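You operate a simulated robot arm through the tools that you are given. There is no shell and no other tool.

The job below is to be done with a simulated two-armed robot. You get a single attempt, and the scene is never put back.

## Task
Tighten the four flange bolts in the order on the card.
Fine: at the gripper bench; use the purple spanner; paint marks in line; stand the spanner back. Set down upright: purple spanner.

The check looks at the end state, three seconds after you hand in, the way a careful person would. Anything else that was tipped, shoved, dropped, spilled or broken makes it a failure.

## Robot
Two 7-joint arms with two-finger parallel grippers on one trunk that stands fixed in place. Base frame: the origin is at the foot of the trunk, x ahead of it, y to its left, z up; the work surface is at about z = 0.86. Readings come in m, degrees, newtons and seconds.
The left shoulder is at [0.071, 0.156, 1.155], the right one opposite. Each reaches about 1.231 m from its shoulder. Payload 3.91 kg a hand.
The tool frame of a hand sits at the grasp point between the pads (the TCP): z along the fingers, y along the line on which they close. The tips reach 0.03 m beyond it. The gripper opens to 0.11 m. The fingers are 0.02 m wide and 0.01 m thick; the gripper's body (0.048 by 0.112 m) begins 0.055 m behind the TCP.
Orientation is that of the tool frame in the base frame, as [roll, pitch, yaw] about the fixed x, y, z axes, in that order (R = Rz(yaw) Ry(pitch) Rx(roll)). With the fingers straight down and closing along the base's y, the tool's x points along the base's -x, its y along +y and its z along -z.

## Interface
- The arms move only by the tool arm_command. It takes "left_rows", "right_rows" or both (then of equal length, played together; a hand with none holds still); each is a list of rows, each a list of 6 numbers: the shift along the base's x, y, z in units of 500 mm (1.0 is 500 mm), then the turn, a rotation vector about the base's x, y, z in units of 45 degrees (1.0 is 45 degrees). In form: [[dx, dy, dz, rx, ry, rz], ...]. A call has 1 to 20 rows; each row is the pose to reach, as a shift and turn from the pose commanded when the call began. "left_hand" and "right_hand" are, for a hand that has rows, the closure, from 0 (fully open) to 1 (shut), set as the call begins (left out, the last holds). A call with a number of a shift or a turn outside -1 to 1 is refused whole. Each row takes 0.2 s and may step no farther than 0.05 m and 8.6 degrees from the row before; otherwise, or with a gripper value out of range, the whole call is refused. Where a pose cannot be reached the arm comes as near as it can. A force on the tool above 40 N (or 10 N above the force at the start of the call, whichever is more), or a blocked arm, ends the call early, and 0.2 s more pass. Each finger travels about 0.108 m/s and halts on what it meets, pressing with about 30 N; the grip force reading is that of the motor and also rises with nothing between the fingers. The clock runs only during rows and for 0.2 s after the last one: add rows that repeat a pose to give the fingers time. It gives the time, the measured TCP pose, the force on the tool (base axes), the opening and the grip force at its end, in the units of the frame above (readings bear some noise), with the torque about the TCP (base axes, N m) and any sound that the robot's microphone picked up.
- Cameras (640 x 400 px; columns grow to the right, rows downward): "scene" is now at [0.1348, -0.0422, 1.3998]; the picture's right is [-0.44, -0.90, 0.00], its down [-0.37, 0.18, -0.91] and it looks along [0.82, -0.40, -0.41] (base axes); focal length 370 px, centre (320, 200). "left" rides on the left gripper at [0.072, -0.017, -0.103] in its tool frame; the picture's right is [0.23, 0.97, 0.00], its down [-0.76, 0.18, -0.62] and it looks along [-0.61, 0.14, 0.78] (tool axes); focal length 222 px, centre (320, 200). "right" rides on the right gripper at [0.072, 0.017, -0.103] in its tool frame; the picture's right is [-0.23, 0.97, 0.00], its down [-0.76, -0.18, -0.62] and it looks along [-0.61, -0.14, 0.78] (tool axes); focal length 222 px, centre (320, 200). There is no depth. A picture from a camera that has moved, and an enlarged one, comes with that camera's place and axes in the base frame and with its lens.
- camera(camera): a new picture of that camera. No time passes.
- raise_lower(by): slides the trunk up (or, below 0, down) by that many m; the arms and the scene camera ride with it, the base frame stays. It gives what a move gives, with no picture.
- turn_head(pan, tilt): turns the head with the scene camera to pan (to the left, within 86 degrees either way) and tilt (down, from -29 to 69), counted from straight ahead of the robot. It gives what a move gives.
- close_up(camera, box): a new picture of the part [left, top, right, bottom] of that camera's present view, enlarged. No time passes.
- close_job(): hands the job in; it is judged then, once.

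Places have to be worked out from the pictures, the camera data and where the tool is seen. Open the grippers and draw the arms clear of the work before you hand the job in, unless the task says otherwise.

The tools are called after ">>>" as a command line: name --argument value ..., lists and objects as JSON in quotes. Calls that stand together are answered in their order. arm_command: Moves the arms, as the interface text tells. Its arguments: {"type":"object","properties":{"left_rows":{"type":"array","items":{"type":"array","items":{"type":"number"}}},"left_hand":{"type":"number"},"right_rows":{"type":"array","items":{"type":"array","items":{"type":"number"}}},"right_hand":{"type":"number"}},"required":[]} The other tools are called the same way: raise_lower (by) moves the trunk up or down; turn_head (pan, tilt) turns the head that bears the scene camera; camera (camera) takes a picture; close_up (camera, box) takes an enlarged picture of a part of a camera's view; close_job () hands the job in.

At the start:

```text
t: 0.0
left_position: [0.8802, -0.1405, 1.2561]
left_tool_rot: [-179.9, 0.0, -179.9]
left_contact_force: [0.2, 0.1, 0.2]
left_moment: [-0.02, 0.01, -0.01]
left_finger_gap: 0.11
left_grasp_force: 0.0
right_position: [0.6082, -0.6459, 1.2197]
right_tool_rot: [-179.9, 0.0, -179.9]
right_contact_force: [-0.8, 0.3, 0.0]
right_moment: [-0.02, -0.05, 0.0]
right_finger_gap: 0.1101
right_grasp_force: 0.1
trunk travel left (down, up): [-0.6, 0.34]
head pan, tilt (commanded): [-26.1, 24.3]
```

scene: 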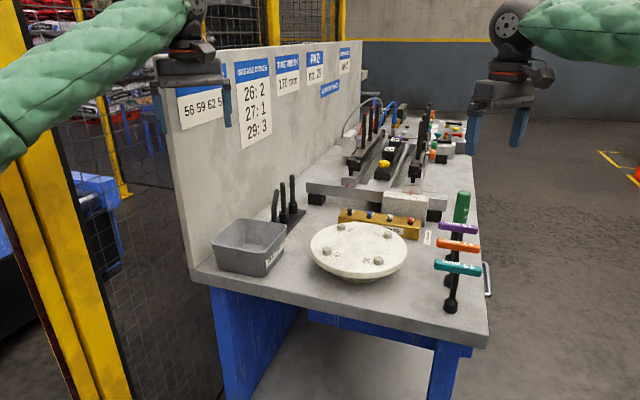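
right: 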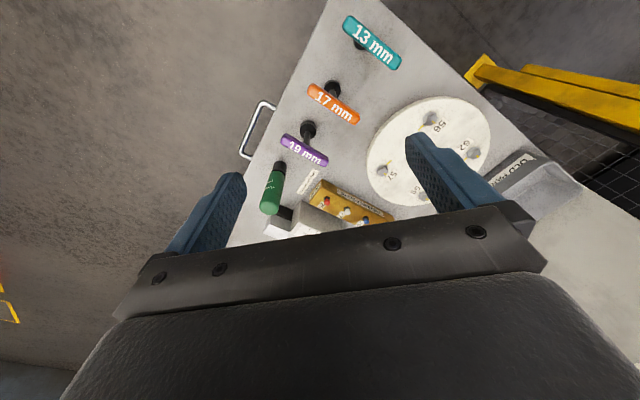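
left: 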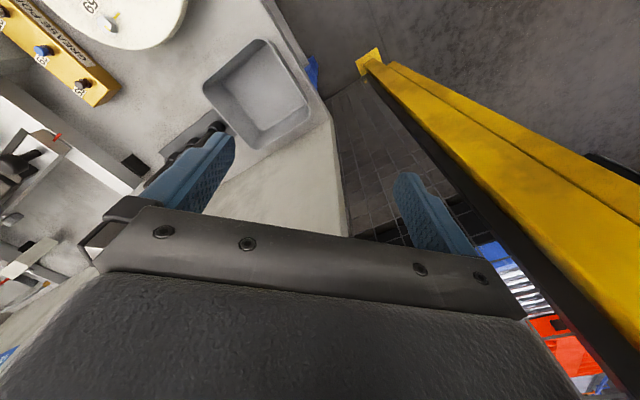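

I'll start by reading the cards and the bench closely before moving anything.

>>> close_up --camera "scene" --box '[160, 40, 380, 180]'

>>> close_up --camera "scene" --box '[290, 190, 500, 320]'

>>> close_up --camera "right" --box '[240, 0, 520, 240]'

>>> close_up --camera "left" --box '[0, 0, 240, 160]'

>>> close_up --camera "scene" --box '[300, 80, 480, 240]'

```text
2.86 times, centred on (270, 110) of scene
camera zoom: at [0.1348, -0.0422, 1.3998], right [-0.44, -0.9, 0.0], down [-0.37, 0.18, -0.91], along [0.82, -0.4, -0.41], focal length 1057 px, centre (463, 457)
```

zoom: 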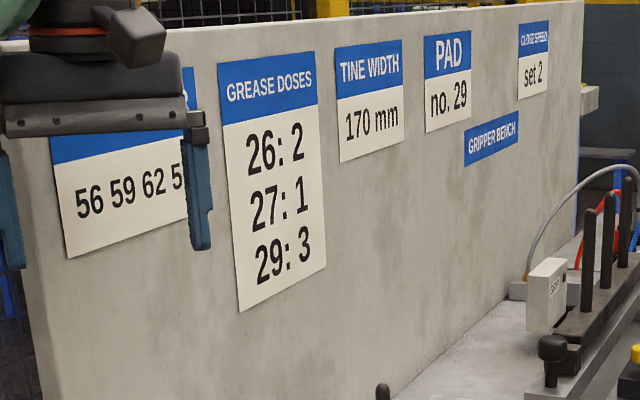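

```text
3.05 times, centred on (395, 255) of scene
camera zoom: at [0.1348, -0.0422, 1.3998], right [-0.44, -0.9, 0.0], down [-0.37, 0.18, -0.91], along [0.82, -0.4, -0.41], focal length 1127 px, centre (91, 32)
```

zoom: 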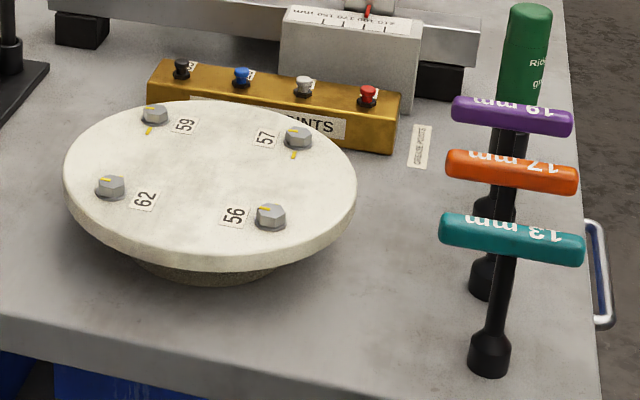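

```text
1.67 times, centred on (380, 120) of right
camera zoom: at [0.5365, -0.6295, 1.323], right [0.23, 0.97, 0.0], down [0.76, -0.18, 0.62], along [0.61, -0.14, -0.78], focal length 370 px, centre (220, 333)
```

zoom: 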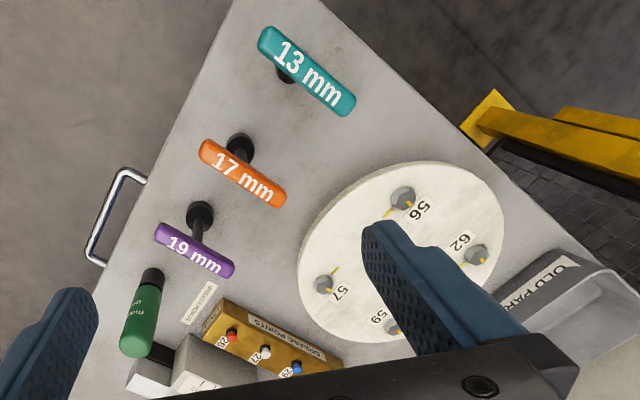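

```text
2.50 times, centred on (120, 80) of left
camera zoom: at [0.8087, -0.158, 1.3588], right [-0.23, 0.97, 0.0], down [0.76, 0.18, 0.62], along [0.61, 0.14, -0.78], focal length 555 px, centre (820, 500)
```

zoom: 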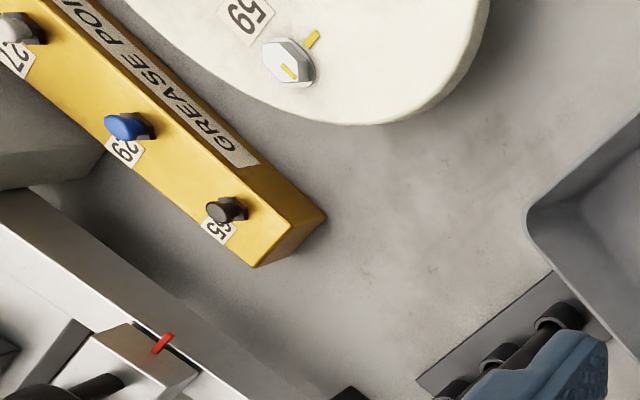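

```text
2.50 times, centred on (390, 160) of scene
camera zoom: at [0.1348, -0.0422, 1.3998], right [-0.44, -0.9, 0.0], down [-0.37, 0.18, -0.91], along [0.82, -0.4, -0.41], focal length 925 px, centre (145, 300)
```

zoom: 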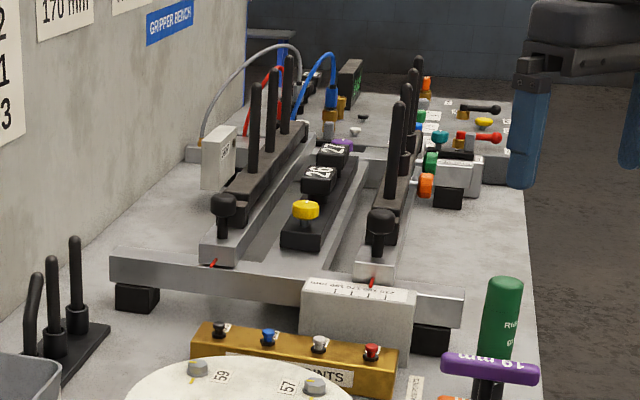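

The card on the board starts "56 59 62 5?" and the left gripper hides the rest. I judge the flange centre to be near (0.80, -0.47) with bolt heads at z≈0.93, and the purple 19 mm T-spanner near (0.70, -0.69) with its bar at z≈0.97. I draw the left arm back towards the robot, away from the board, to read the whole card.

>>> arm_command --left_rows '[[-0.078, 0.044, 0, 0, 0, 0], [-0.156, 0.089, 0, 0, 0, 0], [-0.233, 0.133, 0, 0, 0, 0], [-0.311, 0.178, 0, 0, 0, 0], [-0.389, 0.222, 0, 0, 0, 0], [-0.467, 0.267, 0, 0, 0, 0], [-0.544, 0.311, 0, 0, 0, 0], [-0.622, 0.356, 0, 0, 0, 0], [-0.7, 0.4, 0, 0, 0, 0]]'

```text
t: 2.0
left_position: [0.529, 0.0617, 1.2572]
left_tool_rot: [179.9, 0.0, 179.9]
left_contact_force: [0.1, -0.6, 0.3]
left_moment: [-0.02, -0.02, 0.0]
left_finger_gap: 0.1101
left_grasp_force: 0.1
right_position: [0.606, -0.6449, 1.2216]
right_tool_rot: [180.0, 0.1, 180.0]
right_contact_force: [-0.3, 0.6, -0.4]
right_moment: [0.03, -0.05, -0.01]
right_finger_gap: 0.1101
right_grasp_force: 0.0
trunk travel left (down, up): [-0.6, 0.34]
head pan, tilt (commanded): [-26.1, 24.3]
```

The left hand is now back at (0.53, 0.06, 1.26). I look at the card and the whole bench again.

>>> camera --camera "scene"

>>> close_up --camera "scene" --box '[150, 50, 310, 150]'

>>> close_up --camera "scene" --box '[300, 215, 420, 290]'

>>> camera --camera "right"

```text
taken
camera scene: at [0.1332, -0.0412, 1.4001], right [-0.44, -0.9, 0.0], down [-0.37, 0.18, -0.91], along [0.82, -0.4, -0.41], focal length 370 px, centre (320, 200)
```

scene: 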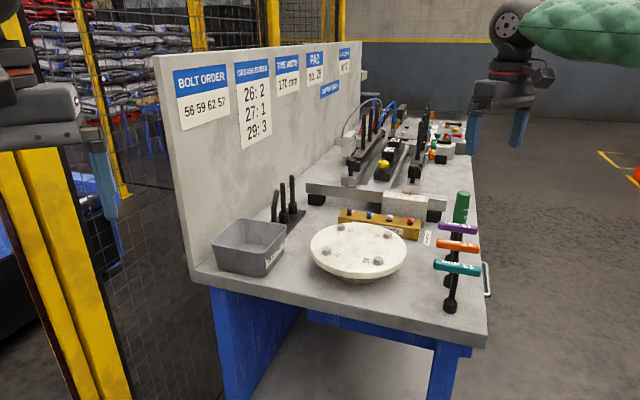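

```text
4.00 times, centred on (230, 100) of scene
camera zoom: at [0.1332, -0.0412, 1.4001], right [-0.44, -0.9, 0.0], down [-0.37, 0.18, -0.91], along [0.82, -0.4, -0.41], focal length 1480 px, centre (680, 600)
```

zoom: 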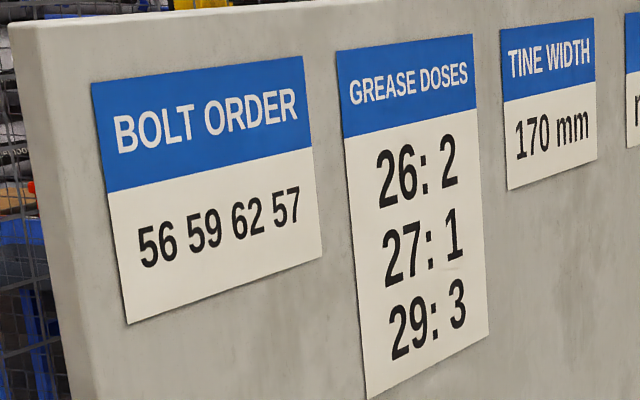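

```text
5.33 times, centred on (360, 252) of scene
camera zoom: at [0.1332, -0.0412, 1.4001], right [-0.44, -0.9, 0.0], down [-0.37, 0.18, -0.91], along [0.82, -0.4, -0.41], focal length 1973 px, centre (107, -80)
```

zoom: 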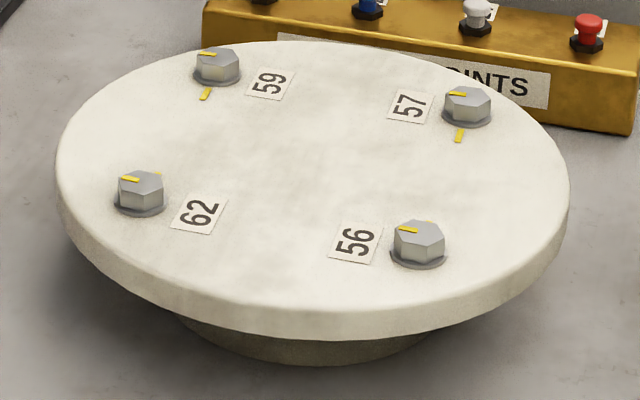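

```text
taken
camera right: at [0.5346, -0.6288, 1.3245], right [0.23, 0.97, 0.0], down [0.76, -0.18, 0.62], along [0.61, -0.14, -0.78], focal length 222 px, centre (320, 200)
```

right: 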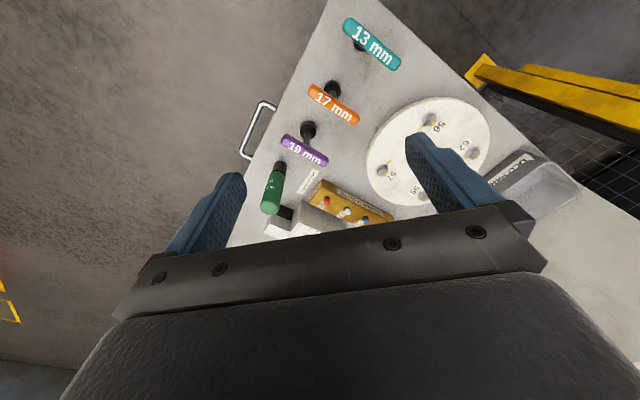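

The card is complete: BOLT ORDER 56, 59, 62, 57. Each bolt has a yellow mark on its head and one on the flange. I move the right hand sideways at height, so its camera looks down on the flange between the open fingers and I can measure the marks.

>>> arm_command --right_rows '[[0, 0.09, 0, 0, 0, 0], [0, 0.18, 0, 0, 0, 0], [0, 0.26, 0, 0, 0, 0], [0, 0.29, 0, 0, 0, 0]]'

>>> camera --camera "right"

>>> close_up --camera "right" --box '[280, 130, 420, 230]'

```text
t: 3.0
left_position: [0.5304, 0.0624, 1.2549]
left_tool_rot: [179.9, 0.0, -179.9]
left_contact_force: [-0.1, 0.2, 0.2]
left_moment: [0.0, -0.02, 0.01]
left_finger_gap: 0.1098
left_grasp_force: 0.1
right_position: [0.6052, -0.4986, 1.2197]
right_tool_rot: [-179.8, 0.0, 180.0]
right_contact_force: [-1.2, 0.5, -0.2]
right_moment: [0.01, 0.03, 0.03]
right_finger_gap: 0.1099
right_grasp_force: 0.1
trunk travel left (down, up): [-0.6, 0.34]
head pan, tilt (commanded): [-26.1, 24.3]
```

```text
taken
camera right: at [0.5341, -0.4832, 1.3228], right [0.23, 0.97, 0.0], down [0.76, -0.18, 0.62], along [0.61, -0.14, -0.78], focal length 222 px, centre (320, 200)
```

right: 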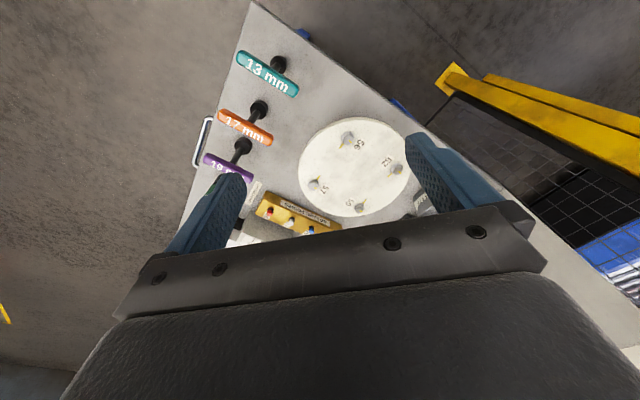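

```text
4.00 times, centred on (350, 180) of right
camera zoom: at [0.5341, -0.4832, 1.3228], right [0.23, 0.97, 0.0], down [0.76, -0.18, 0.62], along [0.61, -0.14, -0.78], focal length 888 px, centre (200, 280)
```

zoom: 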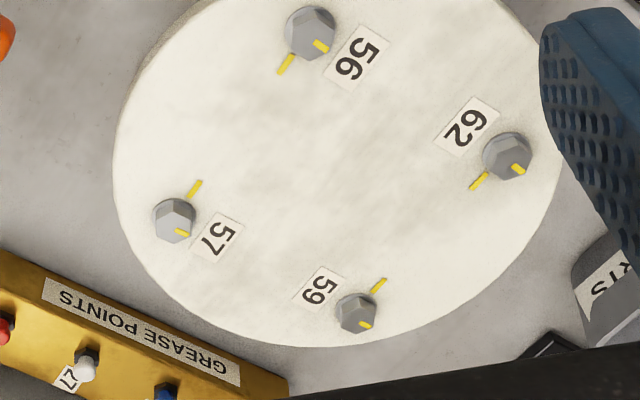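

I zoom in on each bolt to measure the direction of head mark and flange mark.

>>> close_up --camera "right" --box '[332, 125, 364, 145]'

>>> close_up --camera "right" --box '[343, 198, 375, 218]'

>>> close_up --camera "right" --box '[380, 159, 412, 179]'

>>> close_up --camera "right" --box '[298, 172, 330, 192]'

>>> close_up --camera "scene" --box '[425, 180, 497, 225]'

>>> close_up --camera "scene" --box '[420, 220, 500, 320]'

>>> close_up --camera "right" --box '[190, 30, 310, 190]'

```text
16.00 times, centred on (348, 135) of right
camera zoom: at [0.5341, -0.4832, 1.3228], right [0.23, 0.97, 0.0], down [0.76, -0.18, 0.62], along [0.61, -0.14, -0.78], focal length 3554 px, centre (-128, 1240)
```

zoom: 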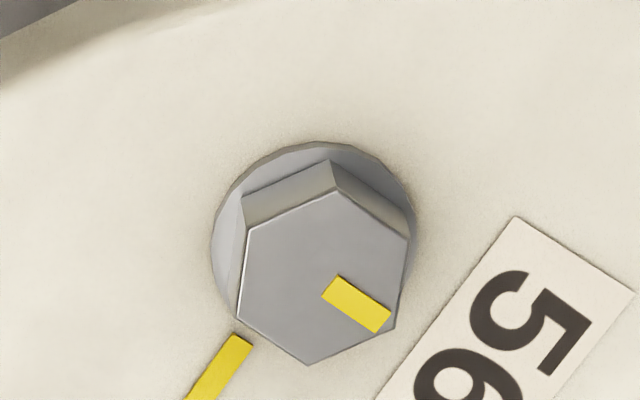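

```text
16.00 times, centred on (359, 208) of right
camera zoom: at [0.5341, -0.4832, 1.3228], right [0.23, 0.97, 0.0], down [0.76, -0.18, 0.62], along [0.61, -0.14, -0.78], focal length 3554 px, centre (-304, 72)
```

zoom: 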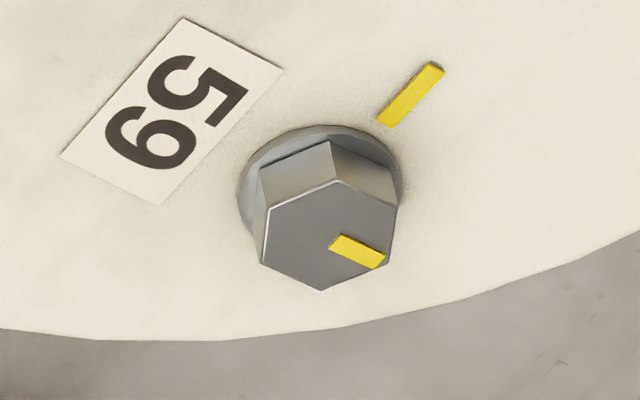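

```text
16.00 times, centred on (396, 169) of right
camera zoom: at [0.5341, -0.4832, 1.3228], right [0.23, 0.97, 0.0], down [0.76, -0.18, 0.62], along [0.61, -0.14, -0.78], focal length 3554 px, centre (-896, 696)
```

zoom: 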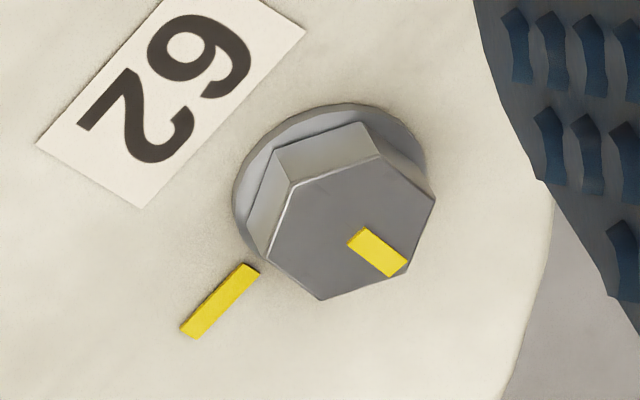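

```text
16.00 times, centred on (314, 182) of right
camera zoom: at [0.5341, -0.4832, 1.3228], right [0.23, 0.97, 0.0], down [0.76, -0.18, 0.62], along [0.61, -0.14, -0.78], focal length 3554 px, centre (416, 488)
```

zoom: 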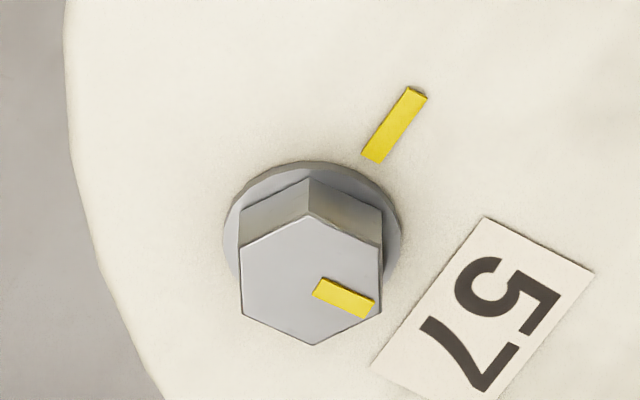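

```text
8.89 times, centred on (461, 202) of scene
camera zoom: at [0.1344, -0.0418, 1.3999], right [-0.44, -0.9, 0.0], down [-0.37, 0.18, -0.91], along [0.82, -0.4, -0.41], focal length 3288 px, centre (-933, 178)
```

zoom: 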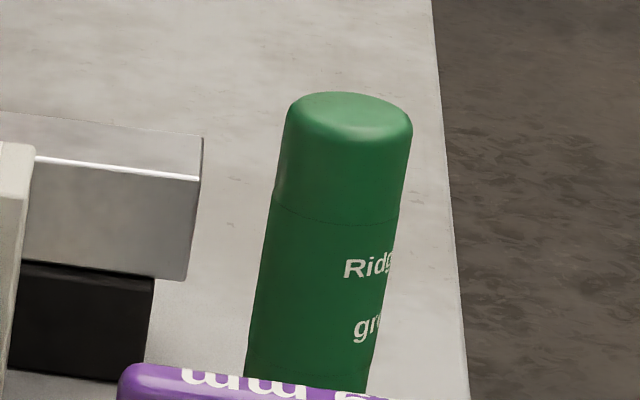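

```text
4.00 times, centred on (460, 270) of scene
camera zoom: at [0.1344, -0.0418, 1.3999], right [-0.44, -0.9, 0.0], down [-0.37, 0.18, -0.91], along [0.82, -0.4, -0.41], focal length 1480 px, centre (-240, -80)
```

zoom: 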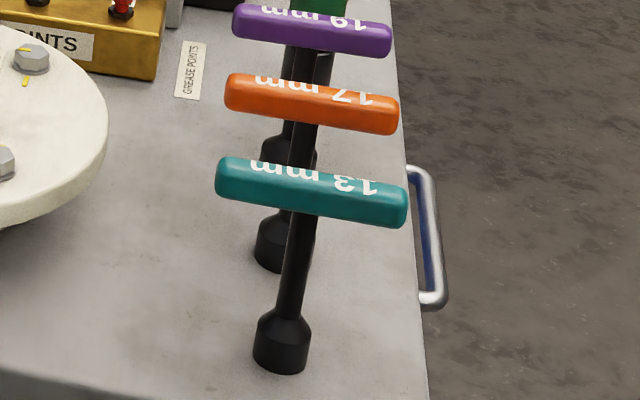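

```text
2.50 times, centred on (250, 110) of right
camera zoom: at [0.5341, -0.4832, 1.3228], right [0.23, 0.97, 0.0], down [0.76, -0.18, 0.62], along [0.61, -0.14, -0.78], focal length 555 px, centre (495, 425)
```

zoom: 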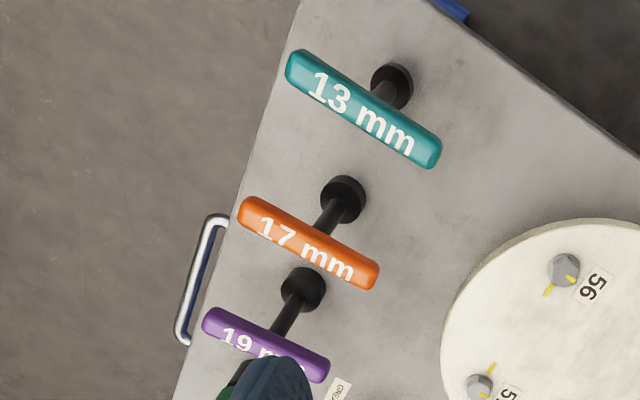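

The flange marks of 56 and 62 lie about 90° clockwise of their head marks. On 59 and 57 they lie about 270° clockwise. All the head marks point at a hex corner, near +45° in the base frame. I bring the right hand above the purple spanner at (0.70, -0.693), turned 45° so the fingers close across its bar, and stay high.

>>> arm_command --right_rows '[[0.032, -0.065, -0.01, 0, 0, 0.167], [0.064, -0.13, -0.02, 0, 0, 0.333], [0.096, -0.195, -0.04, 0, 0, 0.5], [0.128, -0.26, -0.07, 0, 0, 0.667], [0.16, -0.325, -0.1, 0, 0, 0.833], [0.19, -0.388, -0.14, 0, 0, 1.0], [0.19, -0.388, -0.14, 0, 0, 1.0]]' --right_hand 0.3

>>> camera --camera "right"

>>> camera --camera "scene"

```text
t: 4.6
left_position: [0.5304, 0.0625, 1.256]
left_tool_rot: [179.9, 0.0, 180.0]
left_contact_force: [-1.1, 0.1, -0.4]
left_moment: [0.0, -0.03, 0.03]
left_finger_gap: 0.1102
left_grasp_force: 0.1
right_position: [0.7006, -0.6961, 1.153]
right_tool_rot: [-180.0, 0.1, -134.8]
right_contact_force: [-0.1, 0.5, -0.3]
right_moment: [-0.03, 0.0, -0.04]
right_finger_gap: 0.0768
right_grasp_force: 0.0
trunk travel left (down, up): [-0.6, 0.34]
head pan, tilt (commanded): [-26.1, 24.3]
```

```text
taken
camera right: at [0.6387, -0.7366, 1.256], right [-0.53, 0.85, 0.0], down [0.66, 0.41, 0.62], along [0.53, 0.33, -0.78], focal length 222 px, centre (320, 200)
```

right: 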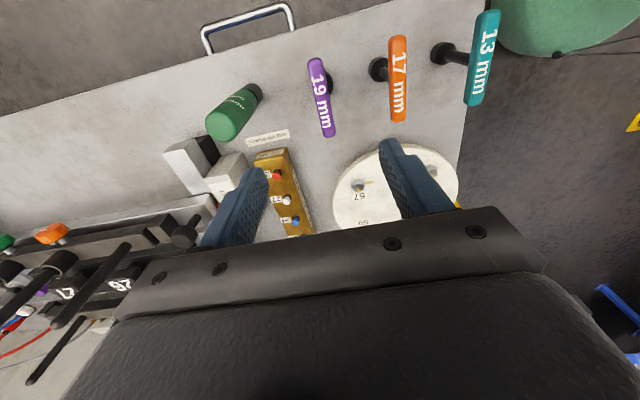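

```text
taken
camera scene: at [0.1339, -0.0412, 1.4], right [-0.44, -0.9, 0.0], down [-0.37, 0.18, -0.91], along [0.82, -0.4, -0.41], focal length 370 px, centre (320, 200)
```

scene: 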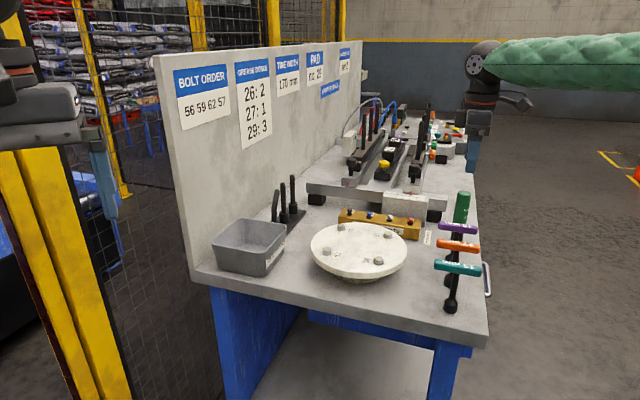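

The spanner sits just ahead of the fingers in the right camera. I zoom in on it for its exact place and bar direction.

>>> close_up --camera "right" --box '[280, 50, 376, 145]'

>>> close_up --camera "scene" --box '[425, 190, 495, 260]'

```text
4.21 times, centred on (328, 98) of right
camera zoom: at [0.6387, -0.7366, 1.256], right [-0.53, 0.85, 0.0], down [0.66, 0.41, 0.62], along [0.53, 0.33, -0.78], focal length 935 px, centre (286, 632)
```

zoom: 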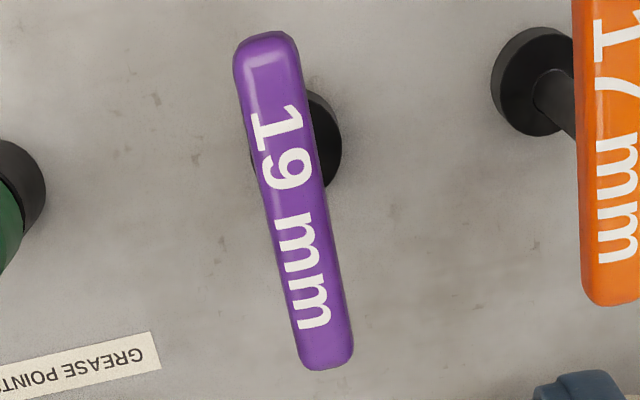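

```text
5.71 times, centred on (460, 225) of scene
camera zoom: at [0.1339, -0.0412, 1.4], right [-0.44, -0.9, 0.0], down [-0.37, 0.18, -0.91], along [0.82, -0.4, -0.41], focal length 2114 px, centre (-480, 57)
```

zoom: 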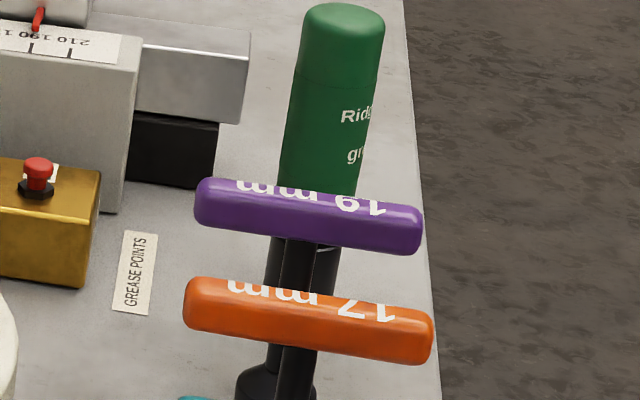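

The bar centre comes out at (0.700, -0.694, ≈0.967), running at about 44°, so the hand is already lined up to close across it. I go straight down around the bar with a 77 mm opening, which stays clear of the orange spanner and the green can.

>>> arm_command --right_rows '[[-0.002, 0, -0.09, 0, 0, -0.02], [-0.002, 0, -0.18, 0, 0, -0.02], [-0.002, 0, -0.27, 0, 0, -0.02], [-0.002, 0, -0.32, 0, 0, -0.02], [-0.002, 0, -0.36, 0, 0, -0.02], [-0.002, 0, -0.36, 0, 0, -0.02]]'

>>> camera --camera "right"

>>> close_up --camera "scene" --box '[415, 170, 505, 260]'

```text
t: 6.0
left_position: [0.5305, 0.0628, 1.2568]
left_tool_rot: [180.0, -0.1, -179.8]
left_contact_force: [0.5, 0.5, 0.4]
left_moment: [0.02, -0.02, -0.02]
left_finger_gap: 0.1098
left_grasp_force: 0.1
right_position: [0.7001, -0.6949, 0.9713]
right_tool_rot: [180.0, 0.2, -135.9]
right_contact_force: [0.7, -0.5, -0.4]
right_moment: [0.02, -0.02, 0.01]
right_finger_gap: 0.0771
right_grasp_force: 0.0
trunk travel left (down, up): [-0.6, 0.34]
head pan, tilt (commanded): [-26.1, 24.3]
```

```text
taken
camera right: at [0.6371, -0.7342, 1.0735], right [-0.51, 0.86, 0.0], down [0.67, 0.4, 0.62], along [0.53, 0.32, -0.78], focal length 222 px, centre (320, 200)
```

right: 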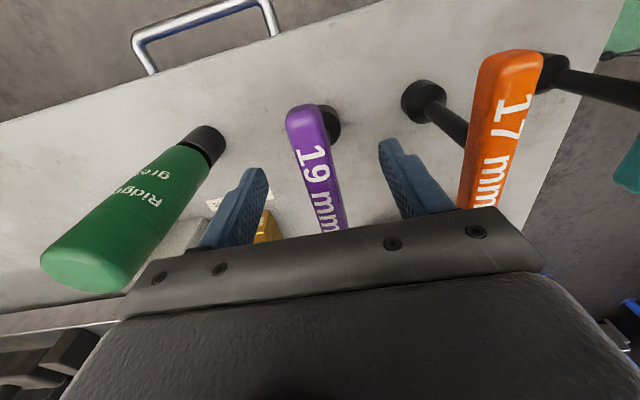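

```text
4.44 times, centred on (460, 215) of scene
camera zoom: at [0.1344, -0.0419, 1.3999], right [-0.44, -0.9, 0.0], down [-0.37, 0.18, -0.91], along [0.82, -0.4, -0.41], focal length 1644 px, centre (-302, 133)
```

zoom: 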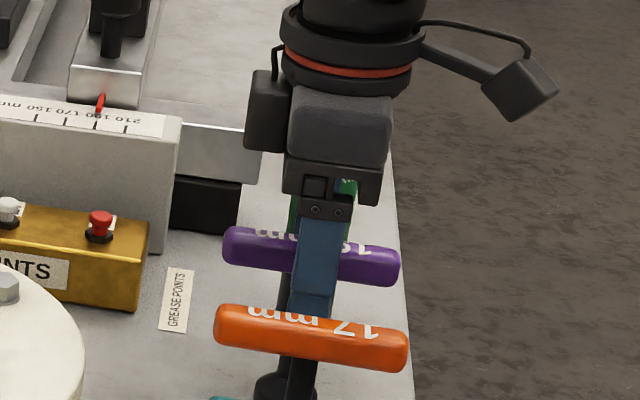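

The bar sits centred between the fingers with no contact force. I close on it and hold still.

>>> arm_command --right_rows '[[0, 0, 0, 0, 0, 0], [0, 0, 0, 0, 0, 0], [0, 0, 0, 0, 0, 0], [0, 0, 0, 0, 0, 0]]' --right_hand 1.0

>>> camera --camera "right"

>>> close_up --camera "scene" --box '[415, 170, 505, 260]'

```text
t: 7.0
left_position: [0.5312, 0.062, 1.2559]
left_tool_rot: [180.0, 0.0, -179.9]
left_contact_force: [-0.1, 1.0, 0.2]
left_moment: [-0.03, -0.03, 0.0]
left_finger_gap: 0.1101
left_grasp_force: 0.1
right_position: [0.6997, -0.6951, 0.9701]
right_tool_rot: [-180.0, 0.0, -135.9]
right_contact_force: [0.7, 0.4, -0.4]
right_moment: [0.02, 0.0, 0.01]
right_finger_gap: 0.0176
right_grasp_force: 29.3
trunk travel left (down, up): [-0.6, 0.34]
head pan, tilt (commanded): [-26.1, 24.3]
```

```text
taken
camera right: at [0.6375, -0.7344, 1.0732], right [-0.51, 0.86, 0.0], down [0.67, 0.4, 0.62], along [0.53, 0.32, -0.78], focal length 222 px, centre (320, 200)
```

right: 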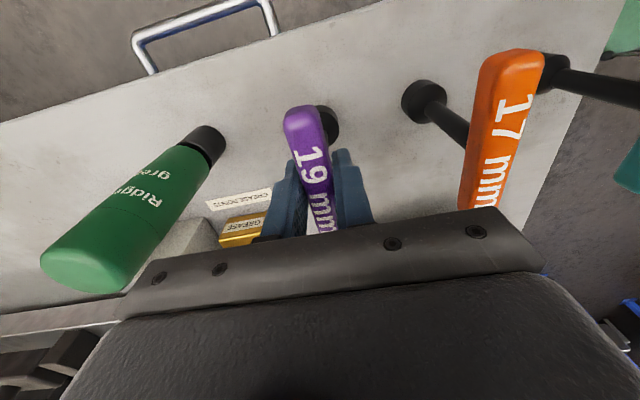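

```text
4.44 times, centred on (460, 215) of scene
camera zoom: at [0.1349, -0.0421, 1.3998], right [-0.44, -0.9, 0.0], down [-0.37, 0.18, -0.91], along [0.82, -0.4, -0.41], focal length 1644 px, centre (-302, 133)
```

zoom: 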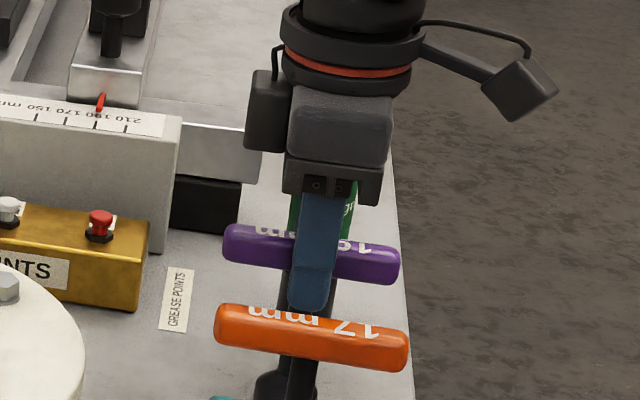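

The bar is gripped with an opening of 17.6 mm and 29 N. Refined bolt centres are 56 (0.711, -0.472), 59 (0.8875, -0.472), 62 (0.799, -0.384) and 57 (0.799, -0.560), with head tops at z≈0.935. I lift the spanner straight up and check that it hangs straight.

>>> arm_command --right_rows '[[0, 0, 0.06, 0, 0, 0], [0, 0, 0.14, 0, 0, 0], [0, 0, 0.22, 0, 0, 0], [0, 0, 0.3, 0, 0, 0], [0, 0, 0.3, 0, 0, 0]]'

>>> camera --camera "scene"

>>> camera --camera "right"

>>> close_up --camera "scene" --box '[410, 120, 510, 240]'

```text
t: 8.2
left_position: [0.5313, 0.0615, 1.2555]
left_tool_rot: [179.9, 0.0, -180.0]
left_contact_force: [0.4, 0.2, 0.5]
left_moment: [-0.01, 0.01, 0.01]
left_finger_gap: 0.11
left_grasp_force: 0.1
right_position: [0.704, -0.694, 1.119]
right_tool_rot: [179.9, 0.1, -136.1]
right_contact_force: [-0.2, -0.3, -2.0]
right_moment: [0.02, -0.02, 0.03]
right_finger_gap: 0.0175
right_grasp_force: 30.3
trunk travel left (down, up): [-0.6, 0.34]
head pan, tilt (commanded): [-26.1, 24.3]
```

```text
taken
camera scene: at [0.1353, -0.0429, 1.3997], right [-0.44, -0.9, 0.0], down [-0.37, 0.18, -0.91], along [0.82, -0.4, -0.41], focal length 370 px, centre (320, 200)
```

scene: 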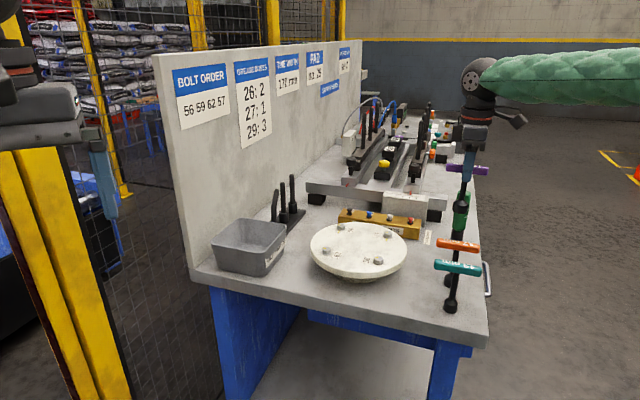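

```text
taken
camera right: at [0.6404, -0.735, 1.2222], right [-0.51, 0.86, 0.0], down [0.67, 0.4, 0.62], along [0.53, 0.32, -0.78], focal length 222 px, centre (320, 200)
```

right: 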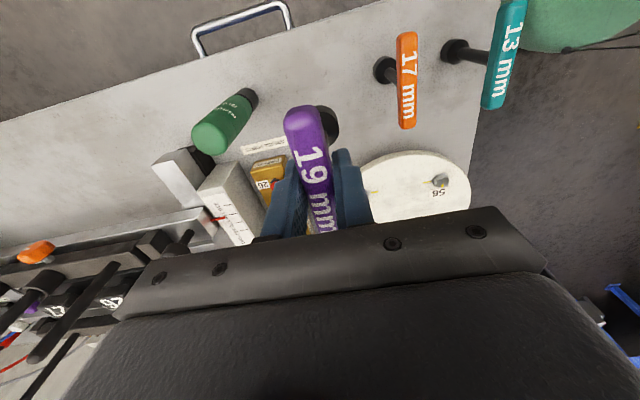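

```text
3.33 times, centred on (460, 180) of scene
camera zoom: at [0.1353, -0.0429, 1.3997], right [-0.44, -0.9, 0.0], down [-0.37, 0.18, -0.91], along [0.82, -0.4, -0.41], focal length 1233 px, centre (-147, 267)
```

zoom: 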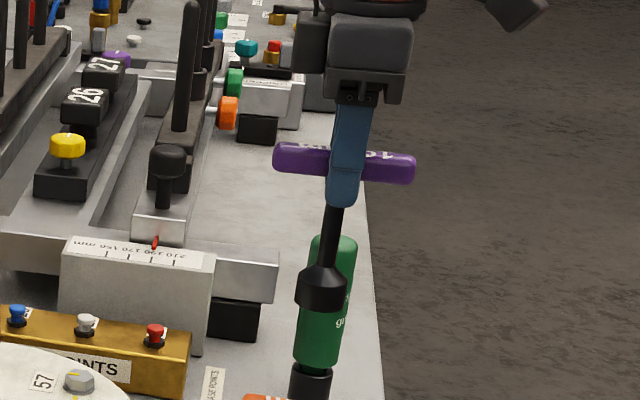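

The spanner hangs straight at about 2 N. I carry it over bolt 56 at this height, stopping with the socket well above the head.

>>> arm_command --right_rows '[[0.004, 0.09, 0, 0, 0, 0], [0.009, 0.18, 0, 0, 0, 0], [0.013, 0.27, 0, 0, 0, 0], [0.018, 0.36, 0, 0, 0, 0], [0.0216, 0.445, 0, 0, 0, 0], [0.0216, 0.445, -0.08, 0, 0, 0], [0.0216, 0.445, -0.11, 0, 0, 0], [0.0216, 0.445, -0.11, 0, 0, 0]]'

>>> camera --camera "scene"

>>> camera --camera "right"

>>> close_up --camera "scene" --box '[330, 180, 430, 280]'

>>> camera --camera "left"

```text
t: 10.0
left_position: [0.5311, 0.0614, 1.2551]
left_tool_rot: [179.9, 0.1, -179.9]
left_contact_force: [0.5, -0.6, -0.2]
left_moment: [0.02, -0.03, -0.03]
left_finger_gap: 0.1103
left_grasp_force: 0.1
right_position: [0.7148, -0.4707, 1.0636]
right_tool_rot: [-180.0, 0.0, -135.9]
right_contact_force: [-0.2, 0.1, -2.5]
right_moment: [0.01, 0.02, 0.02]
right_finger_gap: 0.0177
right_grasp_force: 30.1
trunk travel left (down, up): [-0.6, 0.34]
head pan, tilt (commanded): [-26.1, 24.3]
```

```text
taken
camera scene: at [0.1348, -0.042, 1.3998], right [-0.44, -0.9, 0.0], down [-0.37, 0.18, -0.91], along [0.82, -0.4, -0.41], focal length 370 px, centre (320, 200)
```

scene: 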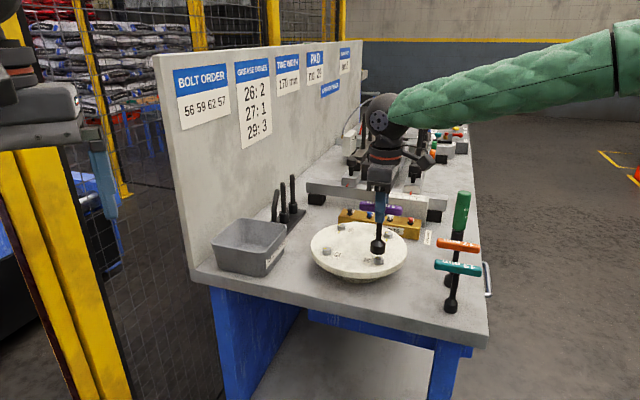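

```text
taken
camera right: at [0.651, -0.5098, 1.1658], right [-0.52, 0.86, 0.0], down [0.67, 0.4, 0.62], along [0.53, 0.32, -0.78], focal length 222 px, centre (320, 200)
```

right: 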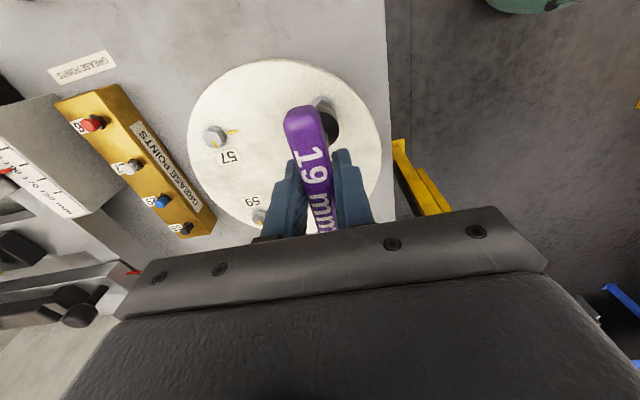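

```text
4.00 times, centred on (380, 230) of scene
camera zoom: at [0.1348, -0.042, 1.3998], right [-0.44, -0.9, 0.0], down [-0.37, 0.18, -0.91], along [0.82, -0.4, -0.41], focal length 1480 px, centre (80, 80)
```

zoom: 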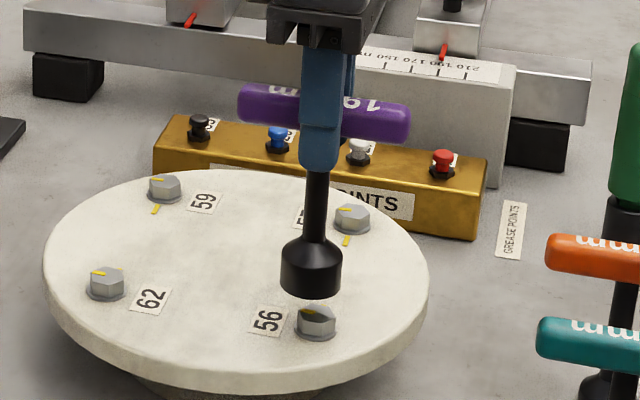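

```text
taken
camera left: at [0.46, 0.0445, 1.3595], right [-0.23, 0.97, 0.0], down [0.76, 0.18, 0.62], along [0.61, 0.14, -0.78], focal length 222 px, centre (320, 200)
```

left: 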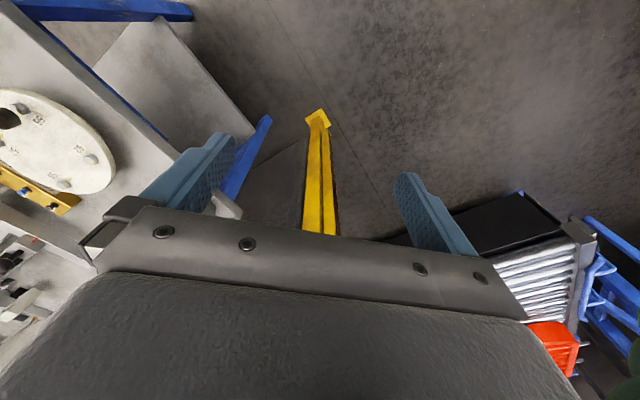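

In the scene view the socket sits about 3 mm to the image-left of bolt 56's axis. I zoom in with the hand camera for the other direction.

>>> close_up --camera "right" --box '[280, 85, 376, 145]'

>>> close_up --camera "scene" --box '[360, 215, 400, 275]'

```text
6.67 times, centred on (328, 115) of right
camera zoom: at [0.651, -0.5098, 1.1658], right [-0.52, 0.86, 0.0], down [0.67, 0.4, 0.62], along [0.53, 0.32, -0.78], focal length 1481 px, centre (267, 767)
```

zoom: 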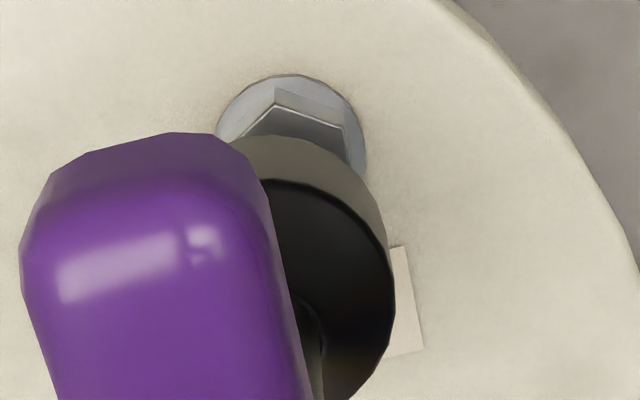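

```text
6.67 times, centred on (380, 245) of scene
camera zoom: at [0.1348, -0.042, 1.3998], right [-0.44, -0.9, 0.0], down [-0.37, 0.18, -0.91], along [0.82, -0.4, -0.41], focal length 2466 px, centre (-80, -100)
```

zoom: 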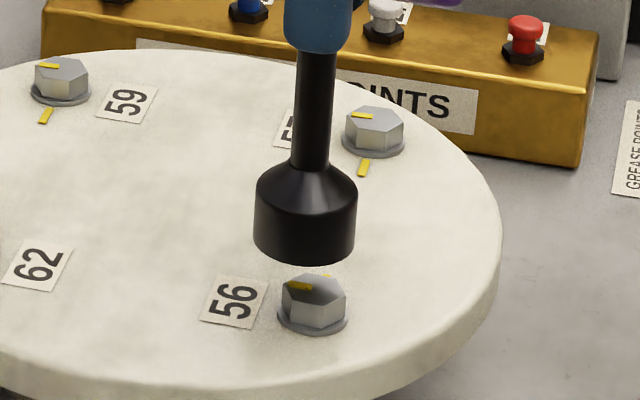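

Both views agree the socket is about 5 mm too far in +x. I shift it back and lower it to within about 8 mm of the head, then look again.

>>> arm_command --right_rows '[[-0.0096, 0, 0, 0, 0, 0], [-0.0096, 0, -0.024, 0, 0, 0], [-0.0096, 0, -0.024, 0, 0, 0]]'

>>> close_up --camera "right" --box '[280, 85, 376, 145]'

>>> close_up --camera "scene" --box '[360, 225, 400, 265]'

```text
t: 10.8
left_position: [0.53, 0.0611, 1.2557]
left_tool_rot: [-180.0, 0.0, -179.9]
left_contact_force: [0.2, -0.5, 0.9]
left_moment: [0.01, 0.0, 0.0]
left_finger_gap: 0.1099
left_grasp_force: 0.1
right_position: [0.7074, -0.4704, 1.0523]
right_tool_rot: [-179.9, 0.0, -136.0]
right_contact_force: [0.1, -0.1, -1.5]
right_moment: [-0.01, -0.02, 0.01]
right_finger_gap: 0.0176
right_grasp_force: 29.7
trunk travel left (down, up): [-0.6, 0.34]
head pan, tilt (commanded): [-26.1, 24.3]
```

```text
6.67 times, centred on (328, 115) of right
camera zoom: at [0.6453, -0.5097, 1.1558], right [-0.51, 0.86, 0.0], down [0.67, 0.4, 0.62], along [0.53, 0.32, -0.78], focal length 1481 px, centre (267, 767)
```

zoom: 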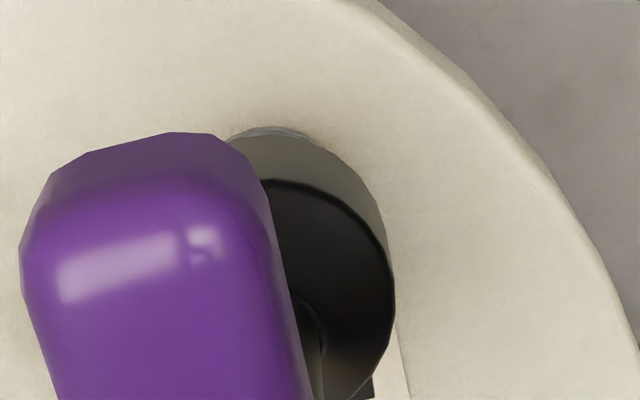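

```text
10.00 times, centred on (380, 245) of scene
camera zoom: at [0.1344, -0.0418, 1.3999], right [-0.44, -0.9, 0.0], down [-0.37, 0.18, -0.91], along [0.82, -0.4, -0.41], focal length 3699 px, centre (-280, -250)
```

zoom: 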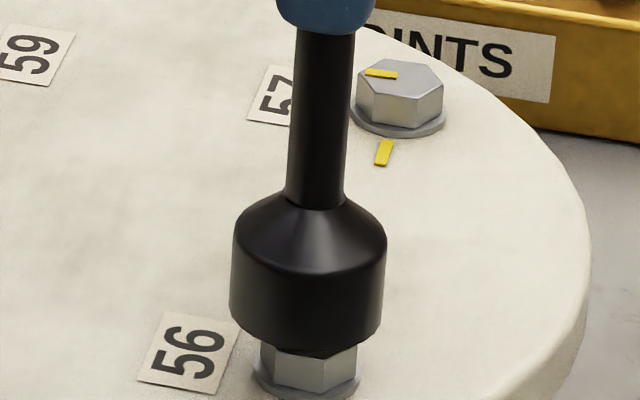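

The socket is now over bolt 56 within about 1 mm in both views. I lower it gently in small steps and watch the force to feel whether the hex drops on.

>>> arm_command --right_rows '[[-0.001, 0, -0.006, 0, 0, 0], [-0.001, 0, -0.012, 0, 0, 0], [-0.001, 0, -0.018, 0, 0, 0], [-0.001, 0, -0.022, 0, 0, 0]]'

>>> close_up --camera "scene" --box '[360, 225, 400, 265]'

```text
t: 11.8
left_position: [0.5317, 0.061, 1.2559]
left_tool_rot: [-180.0, 0.1, -179.9]
left_contact_force: [-0.5, 0.7, -0.1]
left_moment: [-0.01, 0.0, -0.02]
left_finger_gap: 0.1099
left_grasp_force: 0.0
right_position: [0.7079, -0.4717, 1.0414]
right_tool_rot: [-180.0, 0.0, -135.9]
right_contact_force: [-0.2, 0.1, -1.5]
right_moment: [0.0, -0.01, -0.03]
right_finger_gap: 0.0178
right_grasp_force: 30.1
trunk travel left (down, up): [-0.6, 0.34]
head pan, tilt (commanded): [-26.1, 24.3]
```

```text
10.00 times, centred on (380, 245) of scene
camera zoom: at [0.1348, -0.042, 1.3998], right [-0.44, -0.9, 0.0], down [-0.37, 0.18, -0.91], along [0.82, -0.4, -0.41], focal length 3699 px, centre (-280, -250)
```

zoom: 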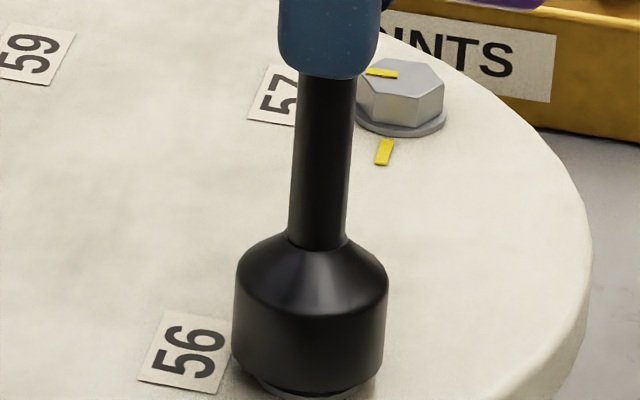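

No contact force, and the socket has swallowed most of the head. I keep lowering in 2 mm steps to seat it fully.

>>> arm_command --right_rows '[[0, 0, -0.004, 0, 0, 0], [0, 0, -0.008, 0, 0, 0], [0, 0, -0.012, 0, 0, 0], [0, 0, -0.016, 0, 0, 0]]'

>>> close_up --camera "scene" --box '[360, 230, 400, 270]'

```text
t: 12.8
left_position: [0.5307, 0.0623, 1.2554]
left_tool_rot: [-180.0, 0.0, 180.0]
left_contact_force: [0.8, 1.0, -1.1]
left_moment: [-0.03, 0.01, 0.0]
left_finger_gap: 0.1097
left_grasp_force: 0.0
right_position: [0.7072, -0.4713, 1.0356]
right_tool_rot: [-179.9, 0.2, -135.9]
right_contact_force: [-1.6, -5.9, 17.3]
right_moment: [-0.46, 0.36, 0.09]
right_finger_gap: 0.0176
right_grasp_force: 30.5
trunk travel left (down, up): [-0.6, 0.34]
head pan, tilt (commanded): [-26.1, 24.3]
```

```text
10.00 times, centred on (380, 250) of scene
camera zoom: at [0.1334, -0.0416, 1.4004], right [-0.44, -0.9, 0.0], down [-0.37, 0.18, -0.91], along [0.82, -0.4, -0.41], focal length 3699 px, centre (-280, -300)
```

zoom: 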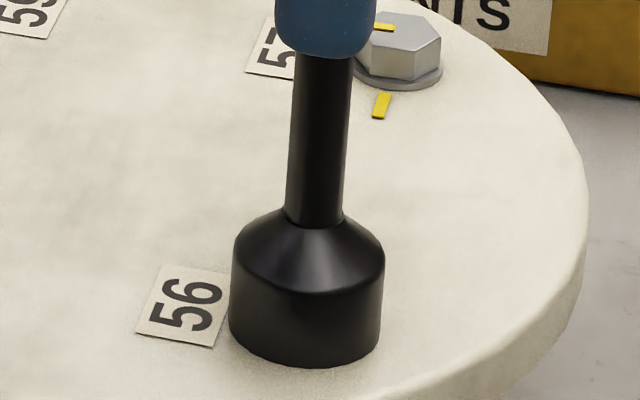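

There is 17 N of upward contact with the socket about 10 mm over the head, so it is seated. I ease off 1 mm, then try the first 15° clockwise and watch the torque.

>>> arm_command --right_rows '[[-0.0004, -0.0014, 0.002, 0, 0, 0], [-0.0004, -0.0014, 0.002, 0, 0, -0.11], [-0.0004, -0.0014, 0.002, 0, 0, -0.22], [-0.0004, -0.0014, 0.002, 0, 0, -0.333], [-0.0004, -0.0014, 0.002, 0, 0, -0.333]]'

>>> camera --camera "right"

>>> close_up --camera "scene" --box '[340, 190, 420, 270]'

```text
t: 14.0
left_position: [0.5313, 0.0629, 1.255]
left_tool_rot: [-180.0, -0.1, -180.0]
left_contact_force: [0.2, 0.2, -0.2]
left_moment: [-0.01, -0.03, 0.01]
left_finger_gap: 0.1101
left_grasp_force: 0.1
right_position: [0.7079, -0.4721, 1.0348]
right_tool_rot: [179.9, -0.1, -150.9]
right_contact_force: [-0.1, 0.0, -0.2]
right_moment: [-0.03, 0.01, 0.09]
right_finger_gap: 0.018
right_grasp_force: 29.7
trunk travel left (down, up): [-0.6, 0.34]
head pan, tilt (commanded): [-26.1, 24.3]
```

```text
taken
camera right: at [0.6366, -0.4932, 1.1376], right [-0.27, 0.96, 0.0], down [0.75, 0.21, 0.62], along [0.6, 0.17, -0.78], focal length 222 px, centre (320, 200)
```

right: 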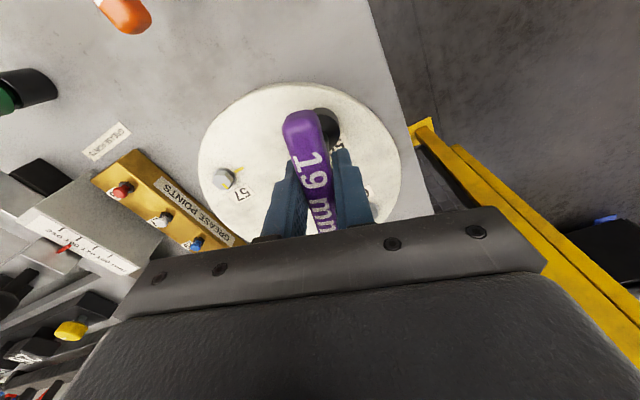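

```text
5.00 times, centred on (380, 230) of scene
camera zoom: at [0.1347, -0.0417, 1.3997], right [-0.44, -0.9, 0.0], down [-0.37, 0.18, -0.91], along [0.82, -0.4, -0.41], focal length 1850 px, centre (20, 50)
```

zoom: 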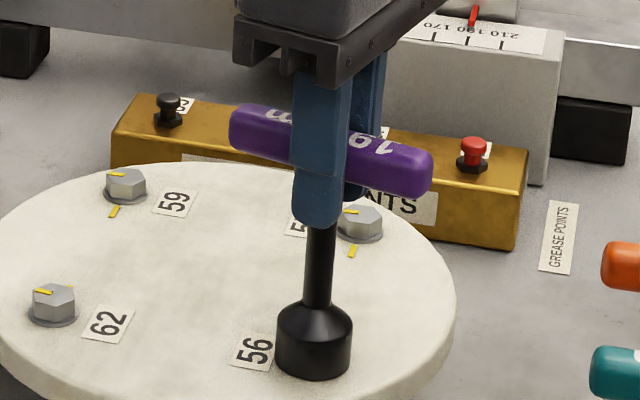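

The spanner and bolt turn together with only about 0.09 N m. I continue another 45° clockwise.

>>> arm_command --right_rows '[[0, 0, 0, 0, 0, -0.111], [0, 0, 0, 0, 0, -0.222], [0, 0, 0, 0, 0, -0.333], [0, 0, 0, 0, 0, -0.444], [0, 0, 0, 0, 0, -0.556], [0, 0, 0, 0, 0, -0.667], [0, 0, 0, 0, 0, -0.778], [0, 0, 0, 0, 0, -0.889], [0, 0, 0, 0, 0, -1.0], [0, 0, 0, 0, 0, -1.0]]'

>>> camera --camera "right"

```text
t: 16.2
left_position: [0.5304, 0.0618, 1.2559]
left_tool_rot: [180.0, -0.1, 180.0]
left_contact_force: [0.0, -0.2, 0.6]
left_moment: [0.03, 0.0, -0.06]
left_finger_gap: 0.1098
left_grasp_force: 0.1
right_position: [0.7064, -0.4723, 1.034]
right_tool_rot: [179.9, 0.1, 164.0]
right_contact_force: [-7.3, 5.0, -2.1]
right_moment: [0.48, 0.79, 0.05]
right_finger_gap: 0.018
right_grasp_force: 29.6
trunk travel left (down, up): [-0.6, 0.34]
head pan, tilt (commanded): [-26.1, 24.3]
```

```text
taken
camera right: at [0.643, -0.4369, 1.1376], right [0.49, 0.87, 0.0], down [0.68, -0.38, 0.62], along [0.54, -0.3, -0.78], focal length 222 px, centre (320, 200)
```

right: 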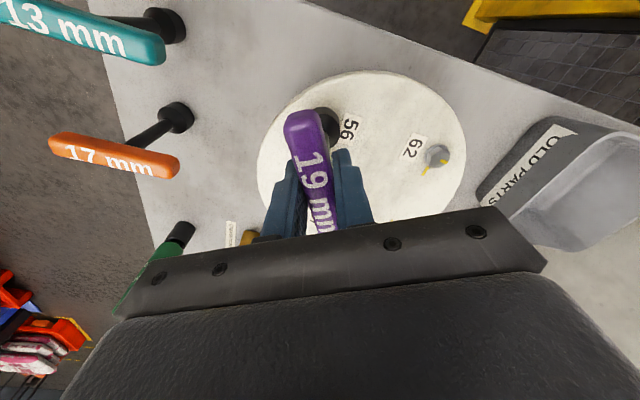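

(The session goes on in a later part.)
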